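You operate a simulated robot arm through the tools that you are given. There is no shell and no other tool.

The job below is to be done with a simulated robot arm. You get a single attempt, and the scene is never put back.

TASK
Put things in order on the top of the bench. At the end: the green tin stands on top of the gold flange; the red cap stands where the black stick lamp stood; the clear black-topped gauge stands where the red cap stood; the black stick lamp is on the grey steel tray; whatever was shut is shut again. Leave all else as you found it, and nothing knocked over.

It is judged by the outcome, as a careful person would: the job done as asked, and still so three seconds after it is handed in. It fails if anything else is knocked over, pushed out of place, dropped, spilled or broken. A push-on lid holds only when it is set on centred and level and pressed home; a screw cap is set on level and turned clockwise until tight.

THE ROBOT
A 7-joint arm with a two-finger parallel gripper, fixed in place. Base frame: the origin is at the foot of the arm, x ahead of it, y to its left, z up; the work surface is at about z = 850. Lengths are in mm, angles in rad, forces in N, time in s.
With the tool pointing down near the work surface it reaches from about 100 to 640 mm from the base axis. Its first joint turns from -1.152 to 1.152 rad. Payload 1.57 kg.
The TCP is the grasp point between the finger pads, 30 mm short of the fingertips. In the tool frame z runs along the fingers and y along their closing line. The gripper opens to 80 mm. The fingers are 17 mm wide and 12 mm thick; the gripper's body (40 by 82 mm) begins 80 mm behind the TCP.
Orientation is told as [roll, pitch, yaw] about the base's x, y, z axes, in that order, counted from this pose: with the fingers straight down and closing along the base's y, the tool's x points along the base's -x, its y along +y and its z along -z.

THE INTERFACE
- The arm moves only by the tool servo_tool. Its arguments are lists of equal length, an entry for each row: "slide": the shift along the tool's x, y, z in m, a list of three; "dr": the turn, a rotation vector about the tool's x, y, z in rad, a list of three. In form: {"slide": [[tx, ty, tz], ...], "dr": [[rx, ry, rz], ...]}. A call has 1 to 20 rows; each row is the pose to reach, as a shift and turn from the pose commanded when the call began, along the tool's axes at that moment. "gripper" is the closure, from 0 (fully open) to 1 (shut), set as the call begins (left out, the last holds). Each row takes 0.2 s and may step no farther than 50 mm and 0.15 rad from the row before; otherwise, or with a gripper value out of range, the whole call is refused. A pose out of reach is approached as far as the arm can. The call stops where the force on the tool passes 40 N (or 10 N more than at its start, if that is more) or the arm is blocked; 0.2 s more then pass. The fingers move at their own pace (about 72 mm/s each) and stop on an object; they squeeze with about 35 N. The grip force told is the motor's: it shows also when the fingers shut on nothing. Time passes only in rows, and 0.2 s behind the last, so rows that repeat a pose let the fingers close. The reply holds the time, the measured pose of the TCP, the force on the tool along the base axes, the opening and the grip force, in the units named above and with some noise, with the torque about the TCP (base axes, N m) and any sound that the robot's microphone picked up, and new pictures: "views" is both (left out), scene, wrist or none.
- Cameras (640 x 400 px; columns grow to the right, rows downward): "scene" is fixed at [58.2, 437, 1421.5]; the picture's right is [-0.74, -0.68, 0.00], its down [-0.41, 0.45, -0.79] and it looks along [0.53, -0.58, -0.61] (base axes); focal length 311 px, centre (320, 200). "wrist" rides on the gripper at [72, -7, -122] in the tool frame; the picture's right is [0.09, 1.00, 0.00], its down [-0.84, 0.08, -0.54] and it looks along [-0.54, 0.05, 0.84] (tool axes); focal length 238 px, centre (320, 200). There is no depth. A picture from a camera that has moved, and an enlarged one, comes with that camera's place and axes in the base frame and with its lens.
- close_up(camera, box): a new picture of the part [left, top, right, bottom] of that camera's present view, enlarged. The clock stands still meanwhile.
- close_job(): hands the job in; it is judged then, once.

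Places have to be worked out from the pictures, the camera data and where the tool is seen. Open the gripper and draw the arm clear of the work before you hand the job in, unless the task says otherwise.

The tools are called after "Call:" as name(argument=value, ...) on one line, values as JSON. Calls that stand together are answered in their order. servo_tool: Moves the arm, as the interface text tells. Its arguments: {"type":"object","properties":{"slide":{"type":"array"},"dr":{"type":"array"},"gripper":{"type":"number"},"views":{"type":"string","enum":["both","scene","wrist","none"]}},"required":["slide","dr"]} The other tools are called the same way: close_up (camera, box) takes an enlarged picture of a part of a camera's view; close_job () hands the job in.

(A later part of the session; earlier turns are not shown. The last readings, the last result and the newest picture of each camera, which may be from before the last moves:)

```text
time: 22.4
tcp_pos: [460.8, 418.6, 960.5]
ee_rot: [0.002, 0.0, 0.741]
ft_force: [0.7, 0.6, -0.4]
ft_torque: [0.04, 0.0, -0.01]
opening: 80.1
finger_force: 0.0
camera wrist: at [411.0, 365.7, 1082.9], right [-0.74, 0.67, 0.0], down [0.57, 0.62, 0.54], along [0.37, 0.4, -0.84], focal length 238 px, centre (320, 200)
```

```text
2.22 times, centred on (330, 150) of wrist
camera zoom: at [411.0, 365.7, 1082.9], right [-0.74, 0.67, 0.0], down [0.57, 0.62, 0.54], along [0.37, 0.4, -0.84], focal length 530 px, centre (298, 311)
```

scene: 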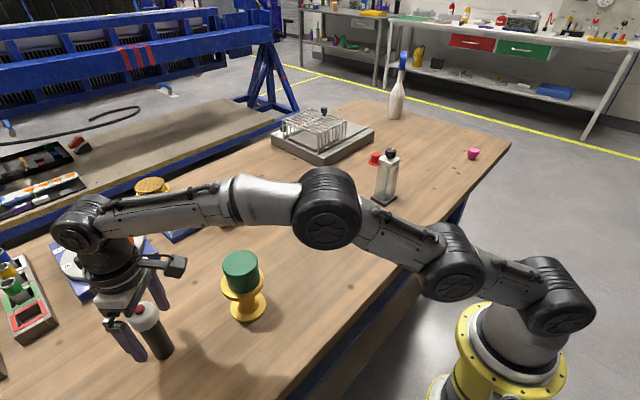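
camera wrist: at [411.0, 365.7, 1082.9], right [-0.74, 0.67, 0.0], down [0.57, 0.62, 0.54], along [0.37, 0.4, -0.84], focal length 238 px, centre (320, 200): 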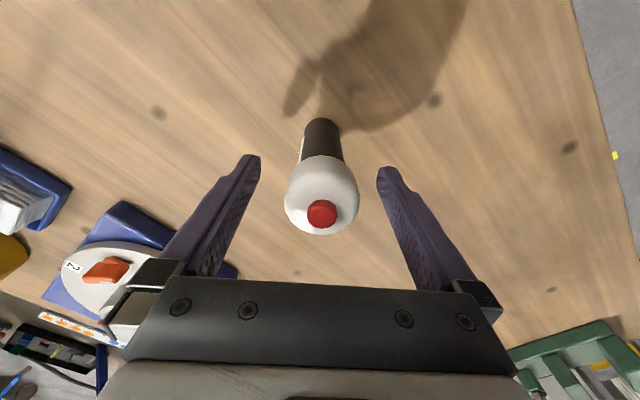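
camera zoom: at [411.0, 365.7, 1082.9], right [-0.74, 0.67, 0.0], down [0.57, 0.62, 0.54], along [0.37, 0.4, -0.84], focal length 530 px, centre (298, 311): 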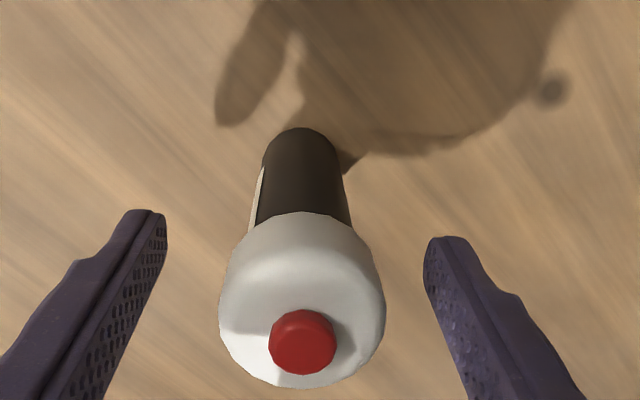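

The lamp head is centred and at grip height, so I'll close the gripper on it.

Call:
servo_tool(slide=[[0, 0, 0], [0, 0, 0], [0, 0, 0], [0, 0, 0]], dr=[[0, 0, 0], [0, 0, 0], [0, 0, 0], [0, 0, 0]], gripper=1)

```text
time: 23.4
tcp_pos: [460.0, 418.5, 960.5]
ee_rot: [0.0, 0.0, 0.74]
ft_force: [-0.7, 1.0, 1.2]
ft_torque: [0.05, 0.05, -0.01]
opening: 40.6
finger_force: 35.0
camera wrist: at [411.0, 365.7, 1082.9], right [-0.74, 0.67, 0.0], down [0.57, 0.62, 0.54], along [0.37, 0.4, -0.84], focal length 238 px, centre (320, 200)
```

scene: 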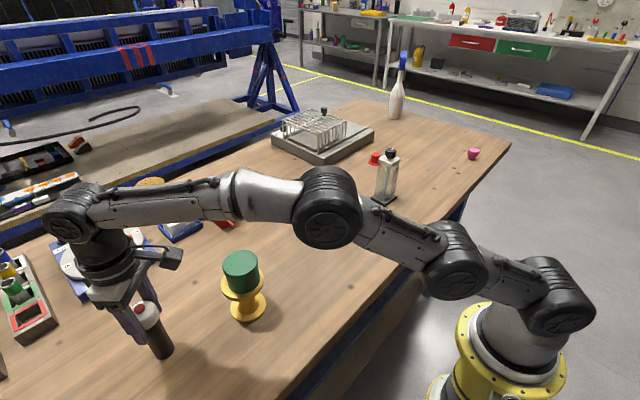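
wrist: 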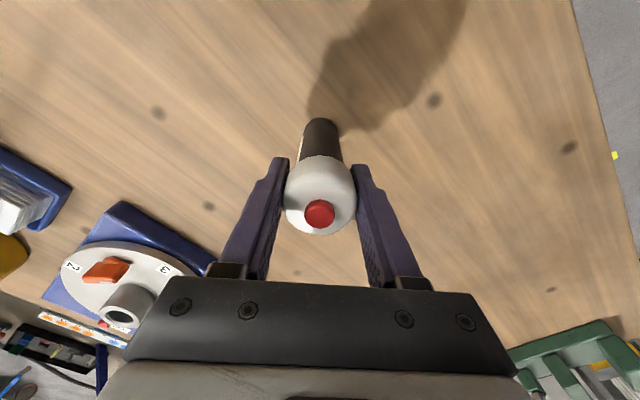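

The lamp is held (opening 40.6). I'll lift it while drawing it in toward the base, where the arm can reach higher.

Call:
servo_tool(slide=[[0, 0, -0.01], [0.01, 0, -0.02], [0.03, 0, -0.04], [0.06, 0, -0.065], [0.09, 0, -0.095], [0.11, 0, -0.13], [0.12, 0, -0.16], [0.12, 0, -0.16]], dr=[[0, 0, 0], [0, 0, 0], [0, 0, 0], [0, 0, 0], [0, 0, 0], [0, 0, 0], [0, 0, 0], [0, 0, 0]])

```text
time: 25.2
tcp_pos: [372.9, 336.4, 1122.3]
ee_rot: [0.0, 0.0, 0.741]
ft_force: [0.1, -0.7, -2.1]
ft_torque: [0.03, 0.02, -0.01]
opening: 40.5
finger_force: 35.2
camera wrist: at [322.1, 283.4, 1243.9], right [-0.74, 0.67, 0.0], down [0.57, 0.62, 0.54], along [0.36, 0.4, -0.84], focal length 238 px, centre (320, 200)
```

scene: 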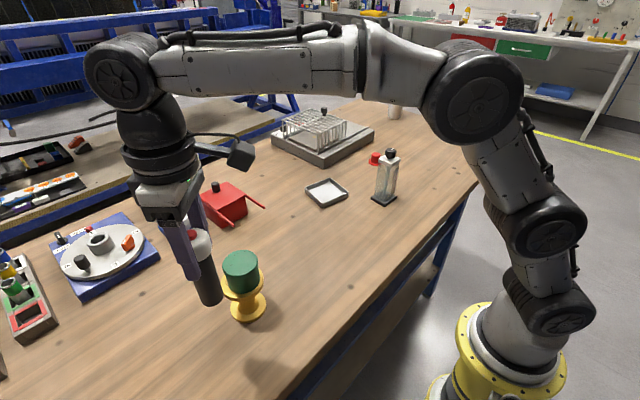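
wrist: 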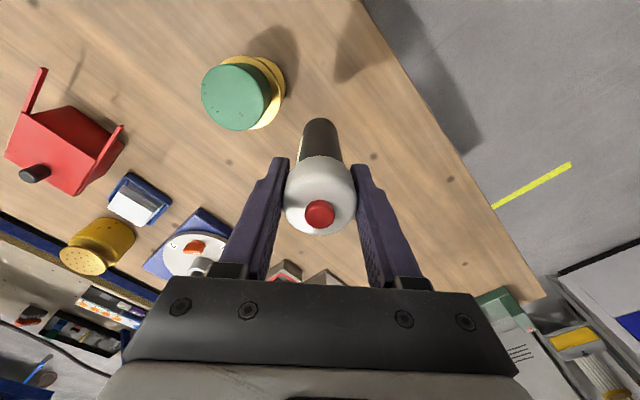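

The lamp hangs upright. I'll carry it on a curved path that stays inside of the tin, then over to hover short of the tray at ≈ (484,-127).

Call:
servo_tool(slide=[[0.0307, -0.0184, 0], [0.0614, -0.0368, 0], [0.092, -0.0551, 0], [0.1227, -0.0735, 0], [0.1334, -0.108, 0], [0.144, -0.1426, 0], [0.1547, -0.1771, 0], [0.1654, -0.2117, 0], [0.176, -0.2462, 0], [0.1867, -0.2807, 0], [0.1974, -0.3153, 0], [0.2081, -0.3498, 0], [0.2187, -0.3844, 0], [0.2294, -0.4189, 0], [0.2294, -0.4189, 0]], dr=[[0, 0, 0.071], [0, 0, 0.142], [0, 0, 0.213], [0, 0, 0.285], [0, 0, 0.356], [0, 0, 0.427], [0, 0, 0.498], [0, 0, 0.569], [0, 0, 0.64], [0, 0, 0.711], [0, 0, 0.783], [0, 0, 0.854], [0, 0, 0.925], [0, 0, 0.996], [0, 0, 0.996]])

Call:
close_up(camera="wrist", box=[220, 60, 440, 240])

```text
time: 28.4
tcp_pos: [484.4, -126.5, 1121.2]
ee_rot: [0.0, -0.001, -0.257]
ft_force: [-0.2, -0.3, -2.1]
ft_torque: [-0.02, 0.03, -0.02]
opening: 40.9
finger_force: 34.9
camera wrist: at [412.2, -113.7, 1243.7], right [0.16, 0.99, 0.0], down [0.83, -0.14, 0.54], along [0.53, -0.09, -0.84], focal length 238 px, centre (320, 200)
```

scene: 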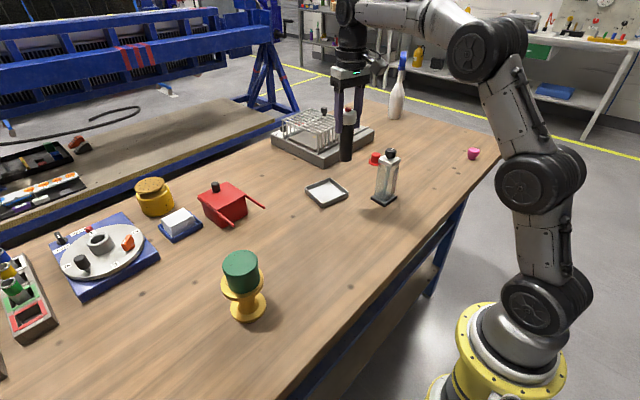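
wrist: 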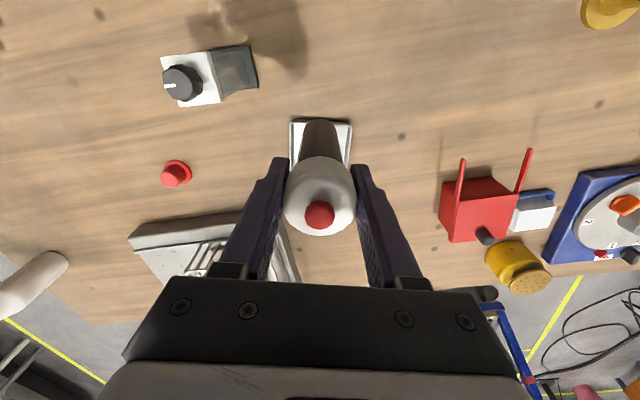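

```text
2.22 times, centred on (330, 150) of wrist
camera zoom: at [412.2, -113.7, 1243.7], right [0.16, 0.99, 0.0], down [0.83, -0.14, 0.54], along [0.53, -0.09, -0.84], focal length 530 px, centre (298, 311)
```

zoom: 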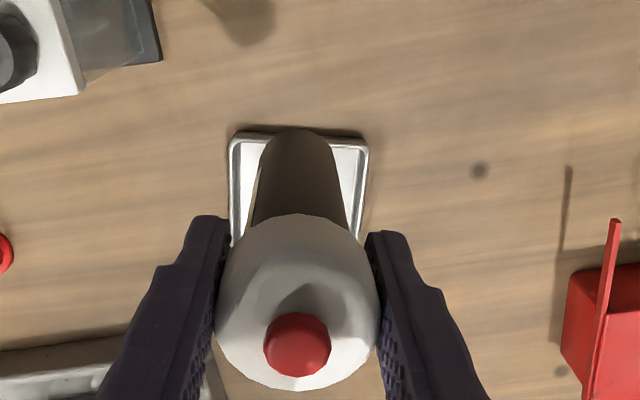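

The tray is clear in view, about 95 mm across, with its centre at tool offset (−74, +4), i.e. ≈ (557,-140). I'll move over it and lower the lamp's foot to about 70 mm above it.

Call:
servo_tool(slide=[[-0.02, 0.001, 0.02], [-0.04, 0.002, 0.045], [-0.06, 0.003, 0.07], [-0.074, 0.004, 0.09], [-0.074, 0.004, 0.09]], dr=[[0, 0, 0], [0, 0, 0], [0, 0, 0], [0, 0, 0], [0, 0, 0]])

Call:
close_up(camera="wrist", box=[220, 60, 440, 240])

Call:
close_up(camera="scene", box=[270, 100, 430, 220])

```text
time: 29.6
tcp_pos: [557.1, -141.0, 1029.9]
ee_rot: [0.0, 0.0, -0.257]
ft_force: [-0.7, -1.2, -1.9]
ft_torque: [0.0, 0.0, 0.0]
opening: 40.4
finger_force: 35.3
camera wrist: at [485.8, -129.1, 1152.4], right [0.16, 0.99, 0.0], down [0.83, -0.14, 0.54], along [0.53, -0.09, -0.84], focal length 238 px, centre (320, 200)
```

scene: 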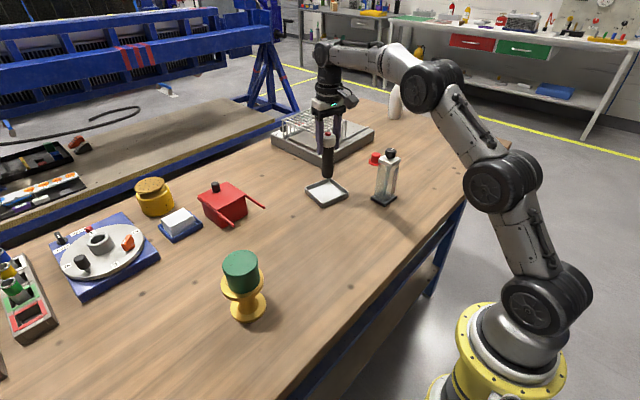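
wrist: 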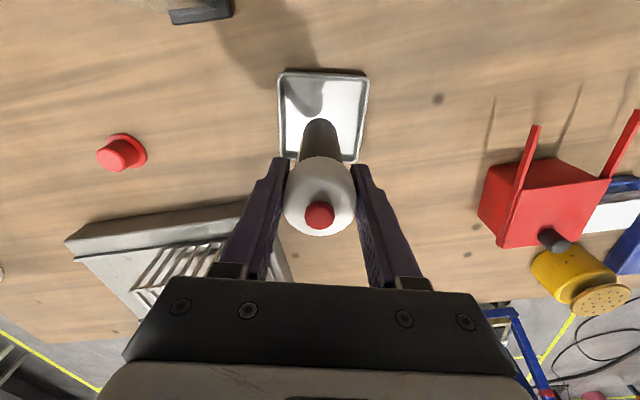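

```text
2.22 times, centred on (330, 150) of wrist
camera zoom: at [485.8, -129.1, 1152.4], right [0.16, 0.99, 0.0], down [0.83, -0.14, 0.54], along [0.53, -0.09, -0.84], focal length 530 px, centre (298, 311)
```

zoom: 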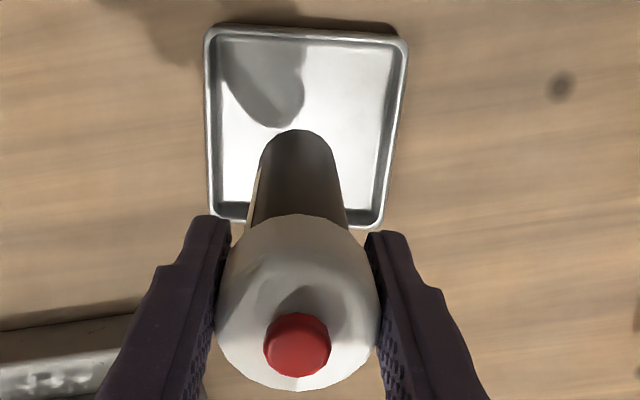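

```text
3.33 times, centred on (350, 160) of scene
camera zoom: at [58.2, 437.0, 1421.5], right [-0.74, -0.68, 0.0], down [-0.41, 0.45, -0.79], along [0.53, -0.58, -0.61], focal length 1038 px, centre (220, 333)
```

zoom: 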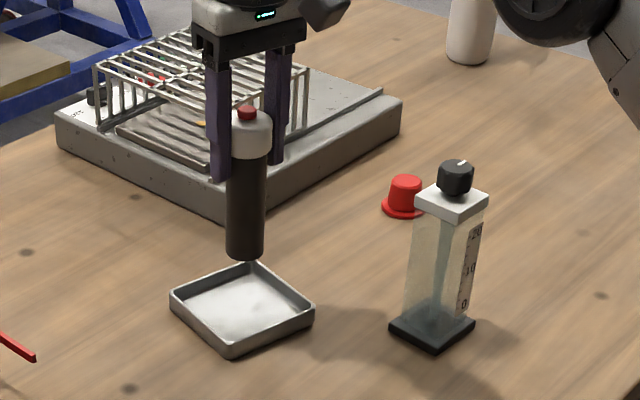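

The four rim corners put the tray centre only (−2.6, +1.5) mm from the TCP. I'll make that correction and lower 58 mm, leaving roughly 9 mm.

Call:
servo_tool(slide=[[-0.0025, 0.0015, 0.02], [-0.0025, 0.0015, 0.04], [-0.0025, 0.0015, 0.052], [-0.0025, 0.0015, 0.058], [-0.0025, 0.0015, 0.058]], dr=[[0, 0, 0], [0, 0, 0], [0, 0, 0], [0, 0, 0], [0, 0, 0]])

Call:
close_up(camera="scene", box=[280, 120, 400, 220])

```text
time: 30.8
tcp_pos: [560.1, -141.0, 970.9]
ee_rot: [-0.001, 0.0, -0.258]
ft_force: [0.3, 0.4, -2.1]
ft_torque: [0.0, -0.01, -0.03]
opening: 40.8
finger_force: 34.7
camera wrist: at [488.5, -128.8, 1094.7], right [0.16, 0.99, 0.0], down [0.83, -0.14, 0.54], along [0.53, -0.09, -0.84], focal length 238 px, centre (320, 200)
```

scene: 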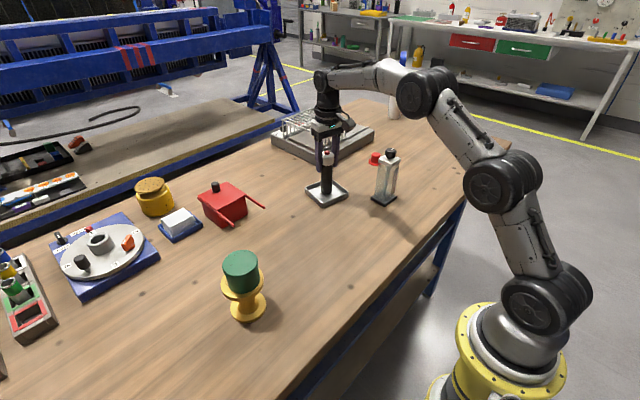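
wrist: 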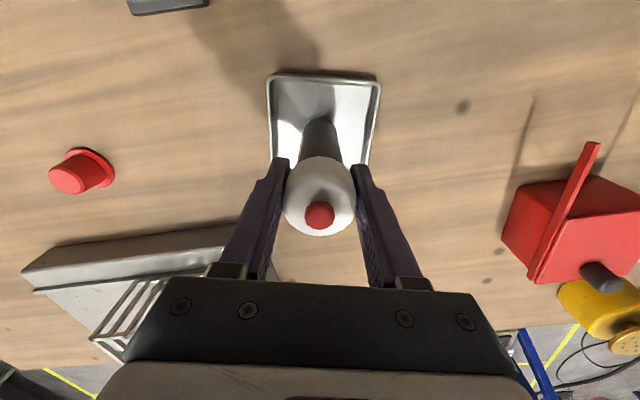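

```text
4.00 times, centred on (340, 170) of scene
camera zoom: at [58.2, 437.0, 1421.5], right [-0.74, -0.68, 0.0], down [-0.41, 0.45, -0.79], along [0.53, -0.58, -0.61], focal length 1246 px, centre (240, 320)
```

zoom: 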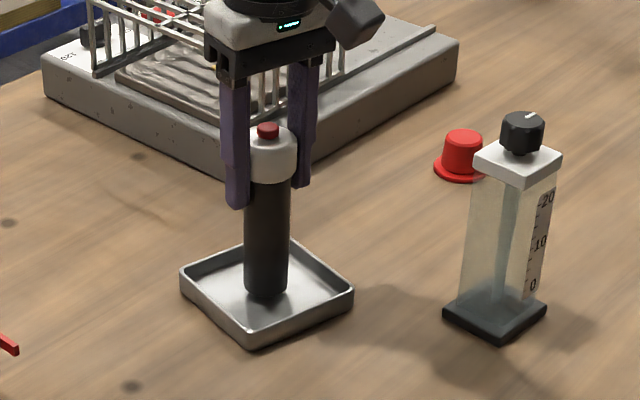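

The lamp's foot is just above the tray floor. I'll lower it in 1–2 mm steps until it touches.

Call:
servo_tool(slide=[[0, 0, 0.002], [0, 0, 0.004], [0, 0, 0.005], [0, 0, 0.005]], dr=[[0, 0, 0], [0, 0, 0], [0, 0, 0], [0, 0, 0]], views="none")

Call:
servo_tool(slide=[[0, 0, 0.001], [0, 0, 0.002], [0, 0, 0.002]], dr=[[0, 0, 0], [0, 0, 0], [0, 0, 0]], views="none")

```text
time: 31.8
tcp_pos: [560.6, -140.8, 966.9]
ee_rot: [-0.001, 0.0, -0.256]
ft_force: [-0.7, -0.1, -2.1]
ft_torque: [-0.01, 0.02, 0.01]
opening: 40.6
finger_force: 35.2
```

```text
time: 32.6
tcp_pos: [560.8, -141.2, 965.4]
ee_rot: [-0.001, 0.001, -0.257]
ft_force: [0.8, -0.2, -1.8]
ft_torque: [-0.03, 0.01, -0.02]
opening: 40.6
finger_force: 34.7
```

No contact yet, so I'm continuing down in 1 mm steps.

Call:
servo_tool(slide=[[0, 0, 0.001], [0, 0, 0.001]], dr=[[0, 0, 0], [0, 0, 0]], views="none")

Call:
servo_tool(slide=[[0, 0, 0.001], [0, 0, 0.001]], dr=[[0, 0, 0], [0, 0, 0]], views="none")

```text
time: 33.2
tcp_pos: [560.9, -140.9, 965.0]
ee_rot: [-0.001, 0.0, -0.254]
ft_force: [-0.1, 0.3, -1.4]
ft_torque: [0.02, -0.02, 0.0]
opening: 40.4
finger_force: 34.8
```

```text
time: 33.8
tcp_pos: [560.7, -140.4, 964.8]
ee_rot: [0.0, -0.001, -0.257]
ft_force: [-3.3, 0.1, 7.0]
ft_torque: [0.02, 0.33, -0.01]
opening: 40.9
finger_force: 34.7
```

The foot is on the tray floor, with about 9 N of force change. I'll open the gripper and rise clear of the lamp.

Call:
servo_tool(slide=[[0, 0, 0], [0, 0, 0], [0, 0, 0], [0, 0, 0]], dr=[[0, 0, 0], [0, 0, 0], [0, 0, 0], [0, 0, 0]], gripper=0, views="none")

Call:
servo_tool(slide=[[0, 0, -0.02], [0, 0, -0.055], [0.02, 0, -0.095], [0.05, 0, -0.13], [0.08, 0, -0.155], [0.08, 0, -0.155]], dr=[[0, 0, 0], [0, 0, 0], [0, 0, 0], [0, 0, 0], [0, 0, 0], [0, 0, 0]])

Call:
close_up(camera="wrist", box=[100, 0, 420, 200])

```text
time: 34.8
tcp_pos: [561.0, -140.4, 964.2]
ee_rot: [0.0, 0.0, -0.255]
ft_force: [0.4, 0.6, 0.1]
ft_torque: [0.0, -0.01, 0.01]
opening: 79.8
finger_force: 0.0
```

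```text
time: 36.2
tcp_pos: [481.4, -119.3, 1120.1]
ee_rot: [-0.002, 0.0, -0.255]
ft_force: [-0.7, -0.3, -1.2]
ft_torque: [-0.04, -0.03, 0.0]
opening: 80.4
finger_force: 0.0
camera wrist: at [410.0, -107.8, 1242.5], right [0.16, 0.99, 0.0], down [0.83, -0.14, 0.54], along [0.53, -0.09, -0.84], focal length 238 px, centre (320, 200)
```

scene: 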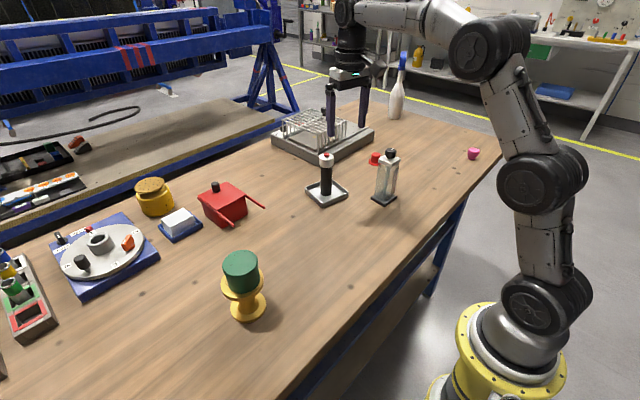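
wrist: 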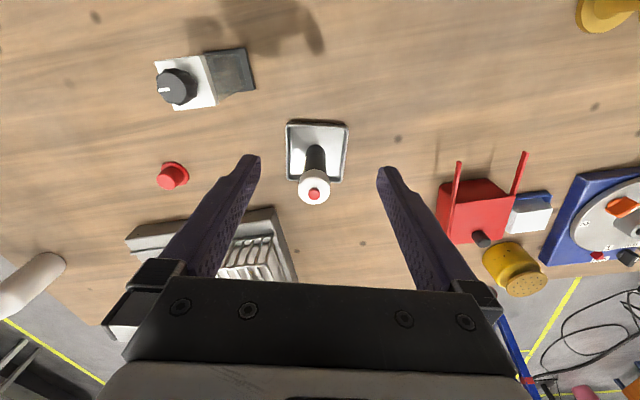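

```text
2.00 times, centred on (260, 100) of wrist
camera zoom: at [410.0, -107.8, 1242.5], right [0.16, 0.99, 0.0], down [0.83, -0.14, 0.54], along [0.53, -0.09, -0.84], focal length 477 px, centre (440, 400)
```

zoom: 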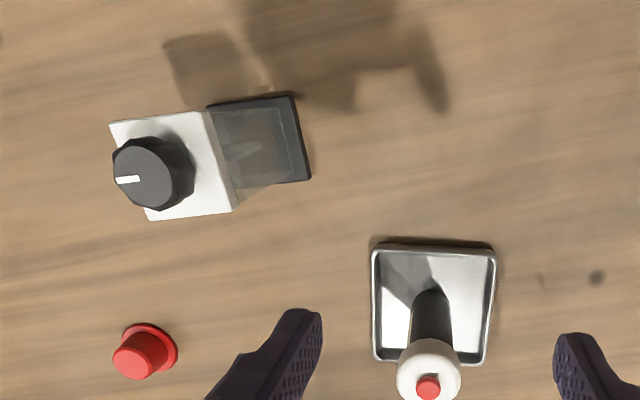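

The lamp stands in the tray. The red cap measures ≈ (559,-400), r ≈ 687, which is beyond vertical reach, so I'll pick it with the tool tilted outward 0.35 rad. First I'll move high to its bearing, then tilt and extend.

Call:
servo_tool(slide=[[-0.0016, -0.0398, 0], [-0.0032, -0.0796, 0], [-0.0049, -0.1195, 0], [-0.0065, -0.1593, 0], [-0.0081, -0.1991, 0], [-0.0081, -0.1991, 0]], dr=[[0, 0, 0.0732], [0, 0, 0.1464], [0, 0, 0.2196], [0, 0, 0.2928], [0, 0, 0.366], [0, 0, 0.366]], views="none")

Call:
servo_tool(slide=[[-0.02, 0, 0.01], [-0.04, 0, 0.025], [-0.06, 0, 0.045], [-0.08, 0, 0.065], [-0.1, 0, 0.08], [-0.1, 0, 0.08]], dr=[[0, -0.07, 0], [0, -0.14, 0], [0, -0.21, 0], [0, -0.28, 0], [0, -0.35, 0], [0, -0.35, 0]])

```text
time: 37.6
tcp_pos: [439.4, -313.5, 1120.0]
ee_rot: [0.0, 0.0, -0.623]
ft_force: [0.2, -0.4, 0.0]
ft_torque: [-0.03, -0.01, 0.01]
opening: 80.1
finger_force: 0.0
```

```text
time: 39.0
tcp_pos: [523.4, -370.8, 1037.3]
ee_rot: [0.0, -0.352, -0.621]
ft_force: [-0.5, 0.5, 1.1]
ft_torque: [-0.01, -0.01, -0.02]
opening: 80.1
finger_force: 0.1
camera wrist: at [429.4, -312.4, 1128.7], right [0.51, 0.86, -0.03], down [0.53, -0.29, 0.8], along [0.68, -0.42, -0.6], focal length 238 px, centre (320, 200)
```

scene: 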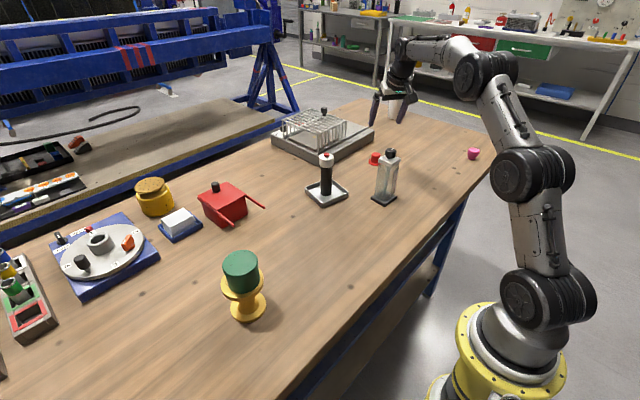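
wrist: 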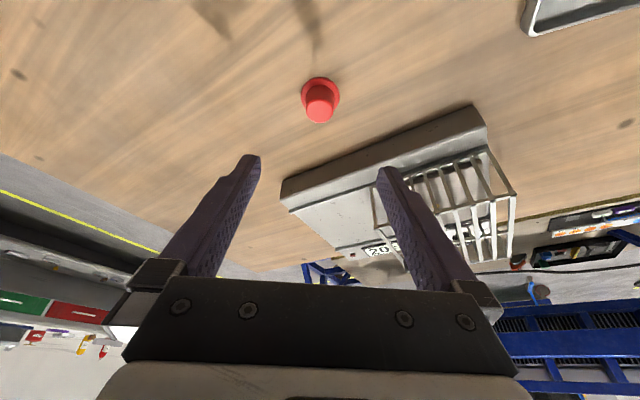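

The tilted pose is reachable and the cap is in view ahead. I'll zoom in to measure it.

Call:
close_up(camera="wrist", box=[260, 50, 380, 150])

Call:
close_up(camera="scene", box=[330, 80, 450, 200])

```text
4.00 times, centred on (320, 100) of wrist
camera zoom: at [429.4, -312.4, 1128.7], right [0.51, 0.86, -0.03], down [0.53, -0.29, 0.8], along [0.68, -0.42, -0.6], focal length 953 px, centre (320, 600)
```

zoom: 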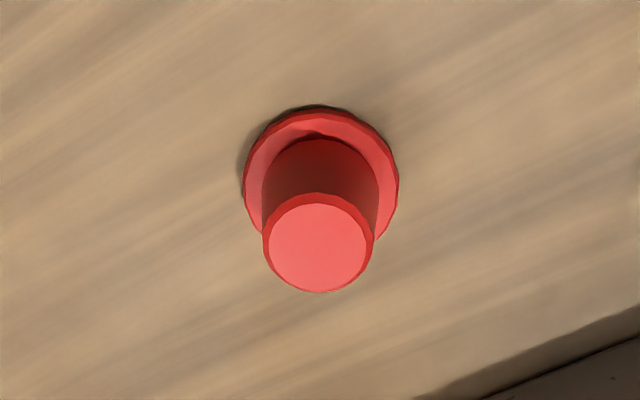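

```text
3.33 times, centred on (390, 140) of scene
camera zoom: at [58.2, 437.0, 1421.5], right [-0.74, -0.68, 0.0], down [-0.41, 0.45, -0.79], along [0.53, -0.58, -0.61], focal length 1038 px, centre (87, 400)
```

zoom: 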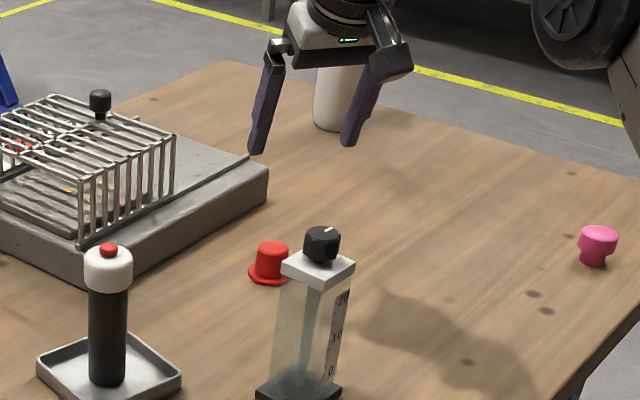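

The cap is about 43 mm outward and 2.3 mm to the side of the TCP. Its crown is 30–34 mm wide with its top at about 886, and the brim is 46 mm wide. I'll go partway down first, to about 957, and check the alignment again.

Call:
servo_tool(slide=[[-0.002, -0.001, 0.03], [-0.004, -0.0023, 0.06], [-0.0067, -0.0023, 0.0876], [-0.0067, -0.0023, 0.0876]], dr=[[0, 0, 0], [0, 0, 0], [0, 0, 0], [0, 0, 0]])

Call:
close_up(camera="wrist", box=[240, 50, 400, 170])

Call:
close_up(camera="scene", box=[330, 80, 450, 200])

```text
time: 40.0
tcp_pos: [550.5, -396.3, 958.9]
ee_rot: [0.0, -0.351, -0.622]
ft_force: [0.2, -0.3, 0.2]
ft_torque: [0.03, 0.03, 0.02]
opening: 80.1
finger_force: 0.0
camera wrist: at [457.2, -337.6, 1049.1], right [0.51, 0.86, -0.03], down [0.53, -0.29, 0.8], along [0.68, -0.42, -0.6], focal length 238 px, centre (320, 200)
```

scene: 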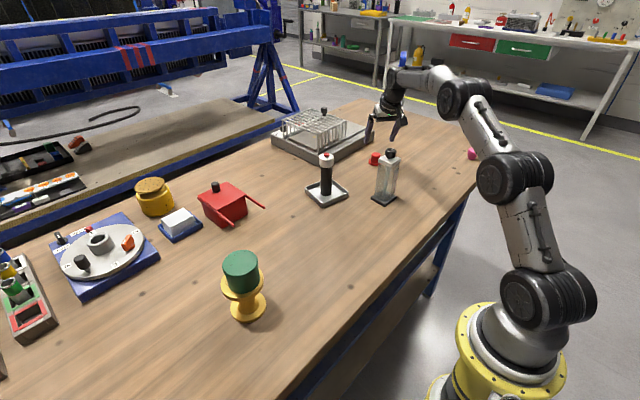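
wrist: 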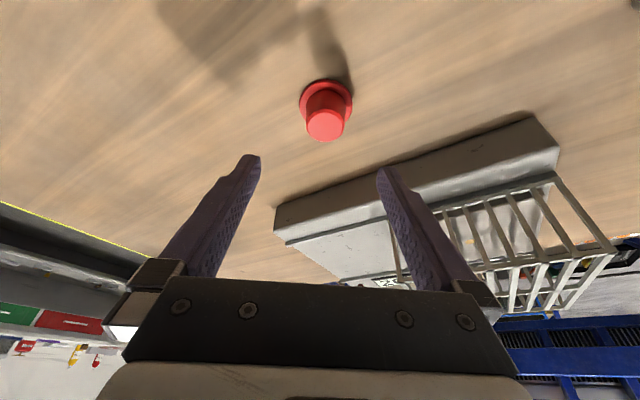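

```text
3.33 times, centred on (320, 110) of wrist
camera zoom: at [457.2, -337.6, 1049.1], right [0.51, 0.86, -0.03], down [0.53, -0.29, 0.8], along [0.68, -0.42, -0.6], focal length 794 px, centre (320, 500)
```

zoom: 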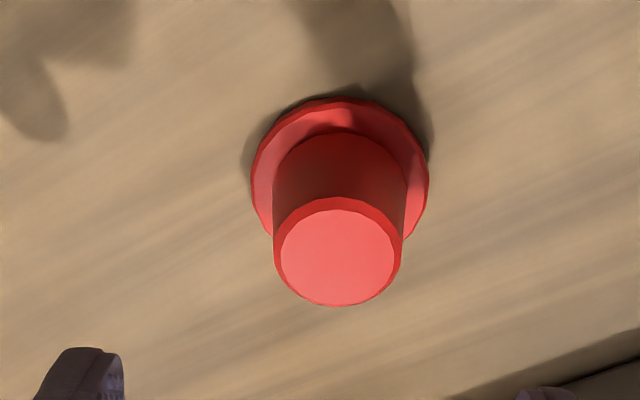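

```text
3.33 times, centred on (390, 140) of scene
camera zoom: at [58.2, 437.0, 1421.5], right [-0.74, -0.68, 0.0], down [-0.41, 0.45, -0.79], along [0.53, -0.58, -0.61], focal length 1038 px, centre (87, 400)
```

zoom: 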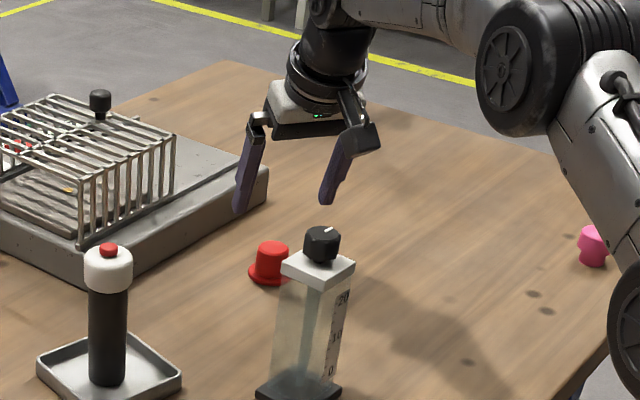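

The cap now measures ≈ (557,-398), with the crown 2 mm to the side of the tool plane. I'll lower vertically 70 mm with that correction so the fingertips straddle the crown just above the brim.

Call:
servo_tool(slide=[[0.007, 0.002, 0.019], [0.014, 0.002, 0.038], [0.02, 0.002, 0.0545], [0.0241, 0.002, 0.0656], [0.0241, 0.002, 0.0656]], dr=[[0, 0, 0], [0, 0, 0], [0, 0, 0], [0, 0, 0], [0, 0, 0]])

Call:
close_up(camera="wrist", box=[220, 80, 420, 230])

Call:
close_up(camera="scene", box=[330, 100, 450, 200])

```text
time: 41.2
tcp_pos: [550.3, -393.5, 888.9]
ee_rot: [-0.001, -0.35, -0.621]
ft_force: [-0.2, 0.8, -0.7]
ft_torque: [0.01, -0.03, -0.02]
opening: 80.1
finger_force: 0.1
camera wrist: at [457.2, -335.2, 980.0], right [0.51, 0.86, -0.03], down [0.53, -0.29, 0.8], along [0.68, -0.42, -0.6], focal length 238 px, centre (320, 200)
```

scene: 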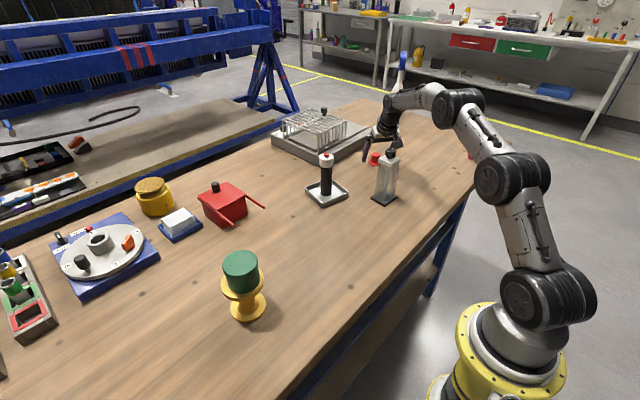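
wrist: 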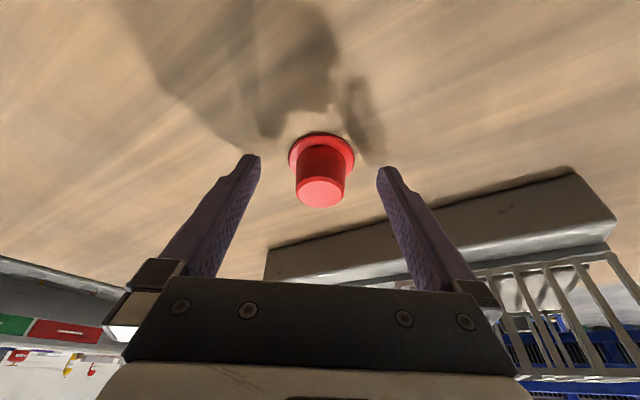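

```text
2.67 times, centred on (320, 155) of wrist
camera zoom: at [457.2, -335.2, 980.0], right [0.51, 0.86, -0.03], down [0.53, -0.29, 0.8], along [0.68, -0.42, -0.6], focal length 636 px, centre (320, 320)
```

zoom: 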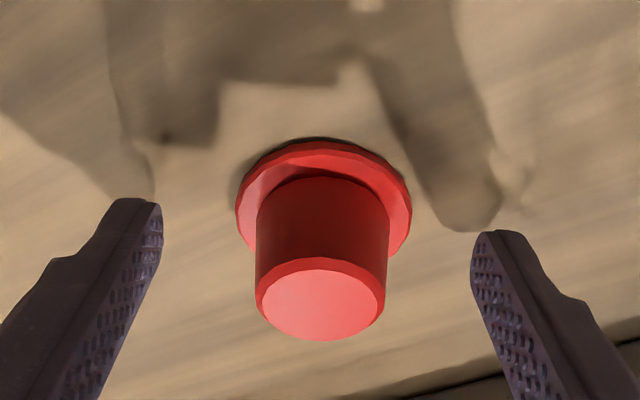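

```text
4.00 times, centred on (390, 150) of scene
camera zoom: at [58.2, 437.0, 1421.5], right [-0.74, -0.68, 0.0], down [-0.41, 0.45, -0.79], along [0.53, -0.58, -0.61], focal length 1246 px, centre (40, 400)
```

zoom: 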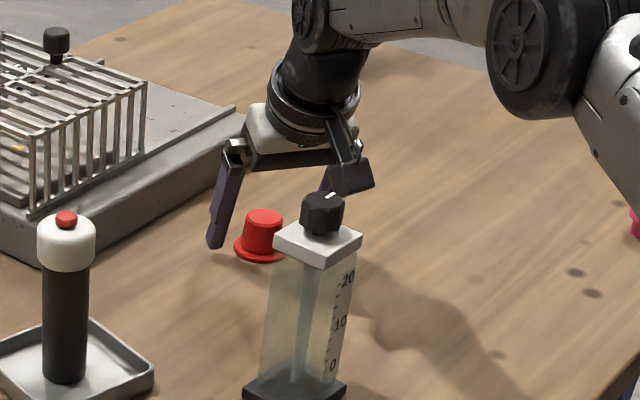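

The cap is centred between the fingers, which sit just above the brim. I'll close the gripper.

Call:
servo_tool(slide=[[0, 0, 0], [0, 0, 0], [0, 0, 0], [0, 0, 0], [0, 0, 0]], dr=[[0, 0, 0], [0, 0, 0], [0, 0, 0], [0, 0, 0], [0, 0, 0]], gripper=1)

Call:
close_up(camera="wrist", box=[220, 80, 420, 230])

```text
time: 42.4
tcp_pos: [549.9, -394.2, 890.2]
ee_rot: [0.0, -0.35, -0.622]
ft_force: [0.5, 0.2, 0.0]
ft_torque: [-0.04, -0.01, -0.03]
opening: 30.9
finger_force: 34.8
camera wrist: at [457.1, -335.3, 980.2], right [0.51, 0.86, -0.03], down [0.53, -0.29, 0.8], along [0.68, -0.42, -0.6], focal length 238 px, centre (320, 200)
```

scene: 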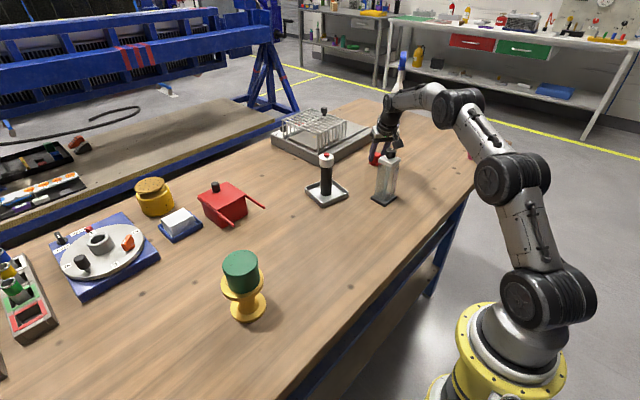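
wrist: 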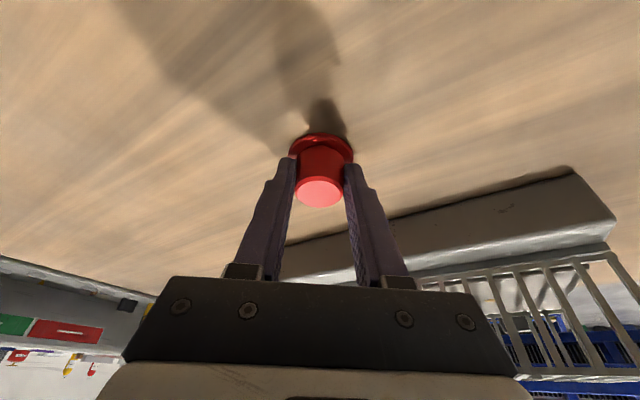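

```text
2.67 times, centred on (320, 155) of wrist
camera zoom: at [457.1, -335.3, 980.2], right [0.51, 0.86, -0.03], down [0.53, -0.29, 0.8], along [0.68, -0.42, -0.6], focal length 636 px, centre (320, 320)
```

zoom: 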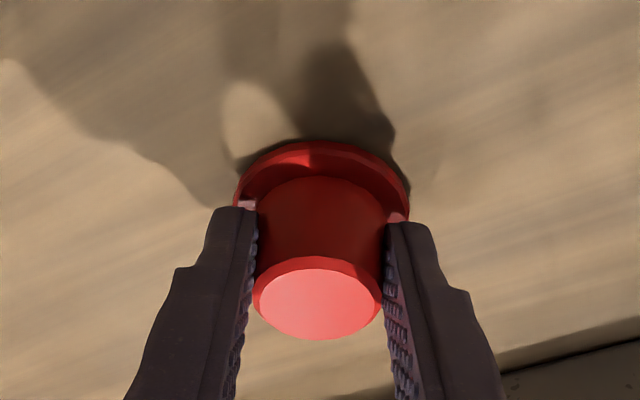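

The cap is held at 30.9 mm. I'll lift it straight up, then up and inward, passing well above the gauge.

Call:
servo_tool(slide=[[-0.0069, 0, -0.0188], [-0.0171, 0, -0.047], [-0.0086, 0, -0.082], [0.0093, 0, -0.1205], [0.0272, 0, -0.159], [0.045, 0, -0.1974], [0.0629, 0, -0.2359], [0.0655, 0, -0.2581], [0.0655, 0, -0.2581]], dr=[[0, 0, 0], [0, 0, 0], [0, 0, 0], [0, 0, 0], [0, 0, 0], [0, 0, 0], [0, 0, 0], [0, 0, 0], [0, 0, 0]])

```text
time: 44.4
tcp_pos: [429.4, -308.3, 1108.7]
ee_rot: [0.0, -0.352, -0.623]
ft_force: [0.4, -0.2, 0.1]
ft_torque: [0.02, 0.01, 0.0]
opening: 30.7
finger_force: 35.3
camera wrist: at [334.9, -249.4, 1199.3], right [0.51, 0.86, -0.03], down [0.53, -0.29, 0.8], along [0.68, -0.42, -0.6], focal length 238 px, centre (320, 200)
```

scene: 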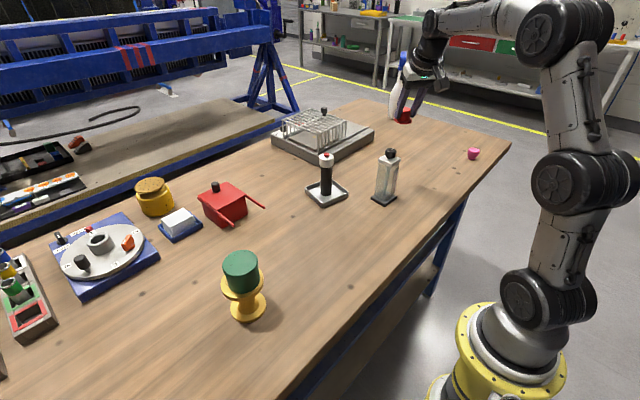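
wrist: 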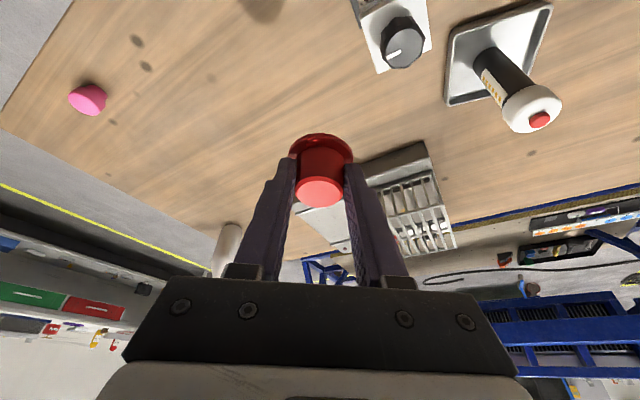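

The cap hangs level in the tilted grip. I'll swing it over to the lamp's old bearing at this height, rotating only about the vertical, to hover at r ≈ 540.

Call:
servo_tool(slide=[[0.0231, 0.0311, -0.0079], [0.0463, 0.0622, -0.0159], [0.0694, 0.0932, -0.0238], [0.0925, 0.1243, -0.0318], [0.1156, 0.1554, -0.0397], [0.1388, 0.1865, -0.0476], [0.1619, 0.2175, -0.0556], [0.185, 0.2486, -0.0635], [0.2082, 0.2797, -0.0715], [0.2313, 0.3108, -0.0794], [0.2544, 0.3418, -0.0874], [0.2775, 0.3729, -0.0953], [0.3007, 0.404, -0.1032], [0.3238, 0.4351, -0.1112], [0.3469, 0.4661, -0.1191], [0.3701, 0.4972, -0.1271], [0.3932, 0.5283, -0.135], [0.3932, 0.5283, -0.135]], dr=[[-0.0274, 0, -0.0751], [-0.0549, 0, -0.1502], [-0.0823, 0, -0.2254], [-0.1098, 0, -0.3005], [-0.1372, 0, -0.3756], [-0.1646, 0, -0.4507], [-0.1921, 0, -0.5258], [-0.2195, 0, -0.601], [-0.247, 0, -0.6761], [-0.2744, 0, -0.7512], [-0.3018, 0, -0.8263], [-0.3293, 0, -0.9014], [-0.3567, 0, -0.9766], [-0.3842, 0, -1.0517], [-0.4116, 0, -1.1268], [-0.439, 0, -1.2019], [-0.4665, 0, -1.277], [-0.4665, 0, -1.277]])

Call:
close_up(camera="wrist", box=[180, 60, 460, 260])

```text
time: 48.2
tcp_pos: [398.7, 366.3, 1102.1]
ee_rot: [-0.001, -0.351, 0.739]
ft_force: [-0.9, -0.1, -0.7]
ft_torque: [-0.01, -0.03, 0.01]
opening: 31.0
finger_force: 35.0
camera wrist: at [322.0, 287.6, 1191.7], right [-0.73, 0.68, -0.03], down [0.39, 0.46, 0.8], along [0.55, 0.57, -0.6], focal length 238 px, centre (320, 200)
```

scene: 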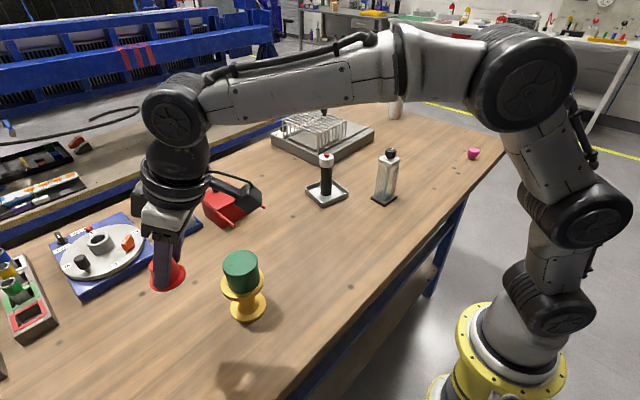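
wrist: 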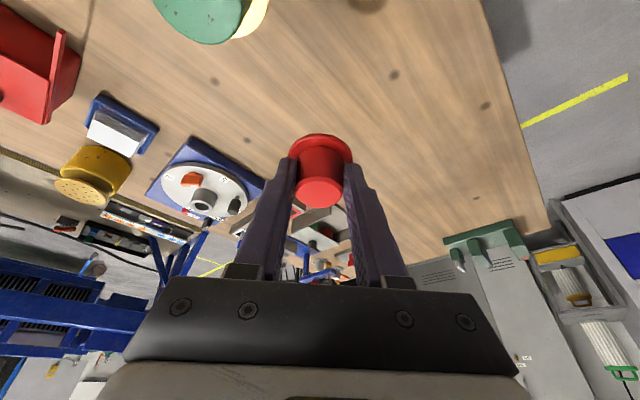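

```text
2.00 times, centred on (320, 160) of wrist
camera zoom: at [322.0, 287.6, 1191.7], right [-0.73, 0.68, -0.03], down [0.39, 0.46, 0.8], along [0.55, 0.57, -0.6], focal length 477 px, centre (320, 280)
```

zoom: 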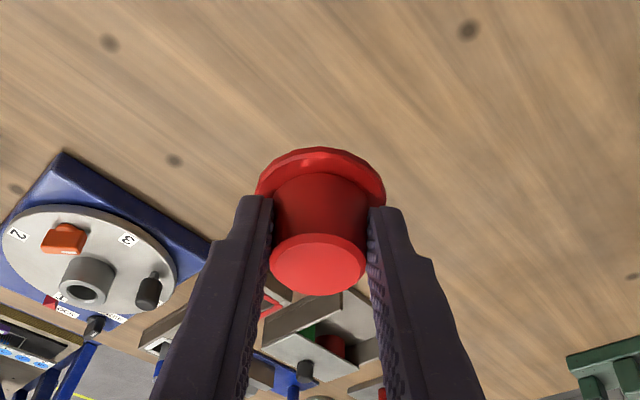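

The cap hovers at the lamp's bearing. I'll extend outward about 74 mm and lower to z ≈ 952, then fine-correct against the lamp's old spot (460.4,418.5).

Call:
servo_tool(slide=[[-0.0045, -0.001, 0.0416], [-0.009, -0.002, 0.0831], [-0.0134, -0.003, 0.1247], [-0.0179, -0.003, 0.1662], [-0.0179, -0.003, 0.1662], [-0.0179, -0.003, 0.1662]], dr=[[0, 0, 0], [0, 0, 0], [0, 0, 0], [0, 0, 0], [0, 0, 0], [0, 0, 0]])

Call:
servo_tool(slide=[[0, 0, 0]], dr=[[0, 0, 0]], views="none")

Call:
servo_tool(slide=[[0, 0, 0]], dr=[[0, 0, 0]], views="none")

Call:
close_up(camera="scene", box=[60, 220, 280, 380])

```text
time: 49.6
tcp_pos: [454.1, 412.6, 949.6]
ee_rot: [0.0, -0.349, 0.739]
ft_force: [0.5, 0.6, 0.1]
ft_torque: [0.0, 0.02, 0.01]
opening: 30.8
finger_force: 34.5
camera wrist: at [377.9, 334.7, 1040.3], right [-0.73, 0.68, -0.03], down [0.39, 0.46, 0.8], along [0.55, 0.57, -0.6], focal length 238 px, centre (320, 200)
```

scene: 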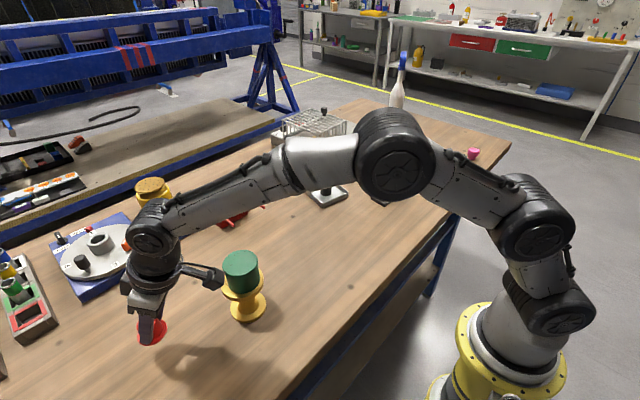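
wrist: 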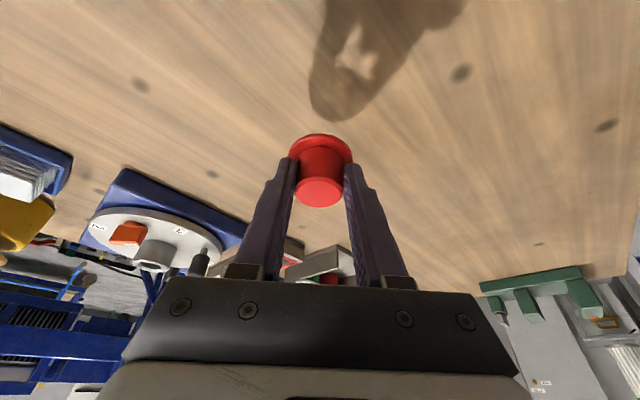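

```text
time: 50.0
tcp_pos: [455.5, 412.1, 950.6]
ee_rot: [0.001, -0.35, 0.738]
ft_force: [-0.9, -0.6, 0.2]
ft_torque: [0.02, -0.02, 0.01]
opening: 30.9
finger_force: 34.6
```

```text
time: 50.4
tcp_pos: [454.4, 412.5, 949.9]
ee_rot: [0.001, -0.351, 0.737]
ft_force: [-0.3, -0.8, -1.1]
ft_torque: [0.02, -0.02, 0.02]
opening: 30.5
finger_force: 35.0
```

```text
2.50 times, centred on (170, 300) of scene
camera zoom: at [58.2, 437.0, 1421.5], right [-0.74, -0.68, 0.0], down [-0.41, 0.45, -0.79], along [0.53, -0.58, -0.61], focal length 778 px, centre (695, -50)
```

zoom: 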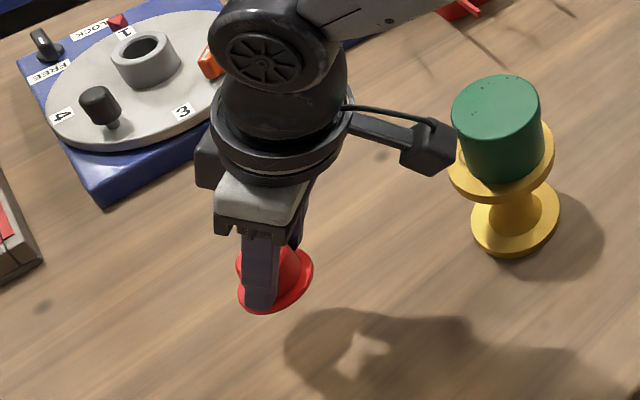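

Averaged, the TCP is (454.7,412.4), about 1.5 mm off the wanted point. I'll correct and lower to z ≈ 894, with the cap's bottom about 4 mm up, keeping clear of the tin.

Call:
servo_tool(slide=[[0.006, 0.0007, 0.0178], [0.012, 0.0007, 0.0355], [0.016, 0.0007, 0.047], [0.018, 0.0007, 0.053], [0.018, 0.0007, 0.053]], dr=[[0, 0, 0], [0, 0, 0], [0, 0, 0], [0, 0, 0], [0, 0, 0]])

Call:
close_up(camera="scene", box=[60, 220, 280, 380])

Call:
close_up(camera="wrist", box=[220, 80, 420, 230])

```text
time: 51.6
tcp_pos: [456.2, 411.0, 894.3]
ee_rot: [0.001, -0.35, 0.739]
ft_force: [0.4, -0.4, -0.3]
ft_torque: [-0.01, -0.01, -0.01]
opening: 30.7
finger_force: 35.4
camera wrist: at [378.8, 334.1, 985.1], right [-0.73, 0.68, -0.03], down [0.39, 0.46, 0.8], along [0.55, 0.57, -0.6], focal length 238 px, centre (320, 200)
```

scene: 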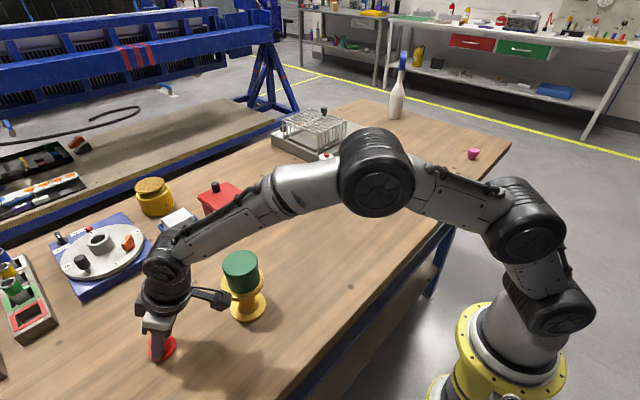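
wrist: 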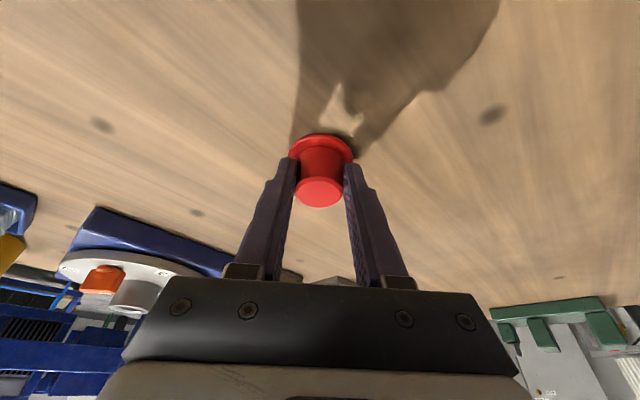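

```text
2.50 times, centred on (170, 300) of scene
camera zoom: at [58.2, 437.0, 1421.5], right [-0.74, -0.68, 0.0], down [-0.41, 0.45, -0.79], along [0.53, -0.58, -0.61], focal length 778 px, centre (695, -50)
```

zoom: 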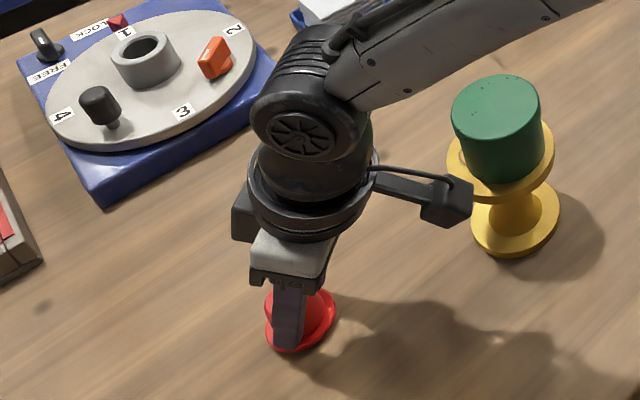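

```text
2.67 times, centred on (320, 155) of wrist
camera zoom: at [378.8, 334.1, 985.1], right [-0.73, 0.68, -0.03], down [0.39, 0.46, 0.8], along [0.55, 0.57, -0.6], focal length 636 px, centre (320, 320)
```

zoom: 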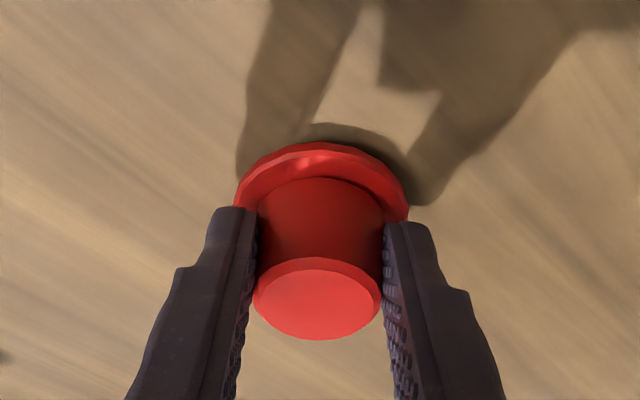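

The cap is level and just above the wood. I'll lower it vertically in millimetre steps.

Call:
servo_tool(slide=[[0.0003, 0, 0.0009], [0.0007, 0, 0.0019], [0.001, 0, 0.0028], [0.001, 0, 0.0028]], dr=[[0, 0, 0], [0, 0, 0], [0, 0, 0], [0, 0, 0]], views="none")

Call:
servo_tool(slide=[[0.0003, 0, 0.0009], [0.0003, 0, 0.0009]], dr=[[0, 0, 0], [0, 0, 0]], views="none")

Call:
servo_tool(slide=[[0.0003, 0, 0.0009], [0.0003, 0, 0.0009]], dr=[[0, 0, 0], [0, 0, 0]], views="none")

```text
time: 52.6
tcp_pos: [457.0, 412.5, 892.2]
ee_rot: [0.0, -0.349, 0.739]
ft_force: [0.4, 0.7, 0.2]
ft_torque: [0.01, -0.01, 0.01]
opening: 30.5
finger_force: 34.7
```

```text
time: 53.2
tcp_pos: [455.6, 412.2, 890.3]
ee_rot: [-0.001, -0.349, 0.738]
ft_force: [-0.2, -0.7, -0.8]
ft_torque: [0.02, 0.0, 0.02]
opening: 30.7
finger_force: 34.9
```

```text
time: 53.8
tcp_pos: [456.6, 413.5, 890.0]
ee_rot: [0.001, -0.351, 0.738]
ft_force: [-0.4, -0.9, 5.3]
ft_torque: [-0.08, -0.02, -0.04]
opening: 30.7
finger_force: 35.1
```

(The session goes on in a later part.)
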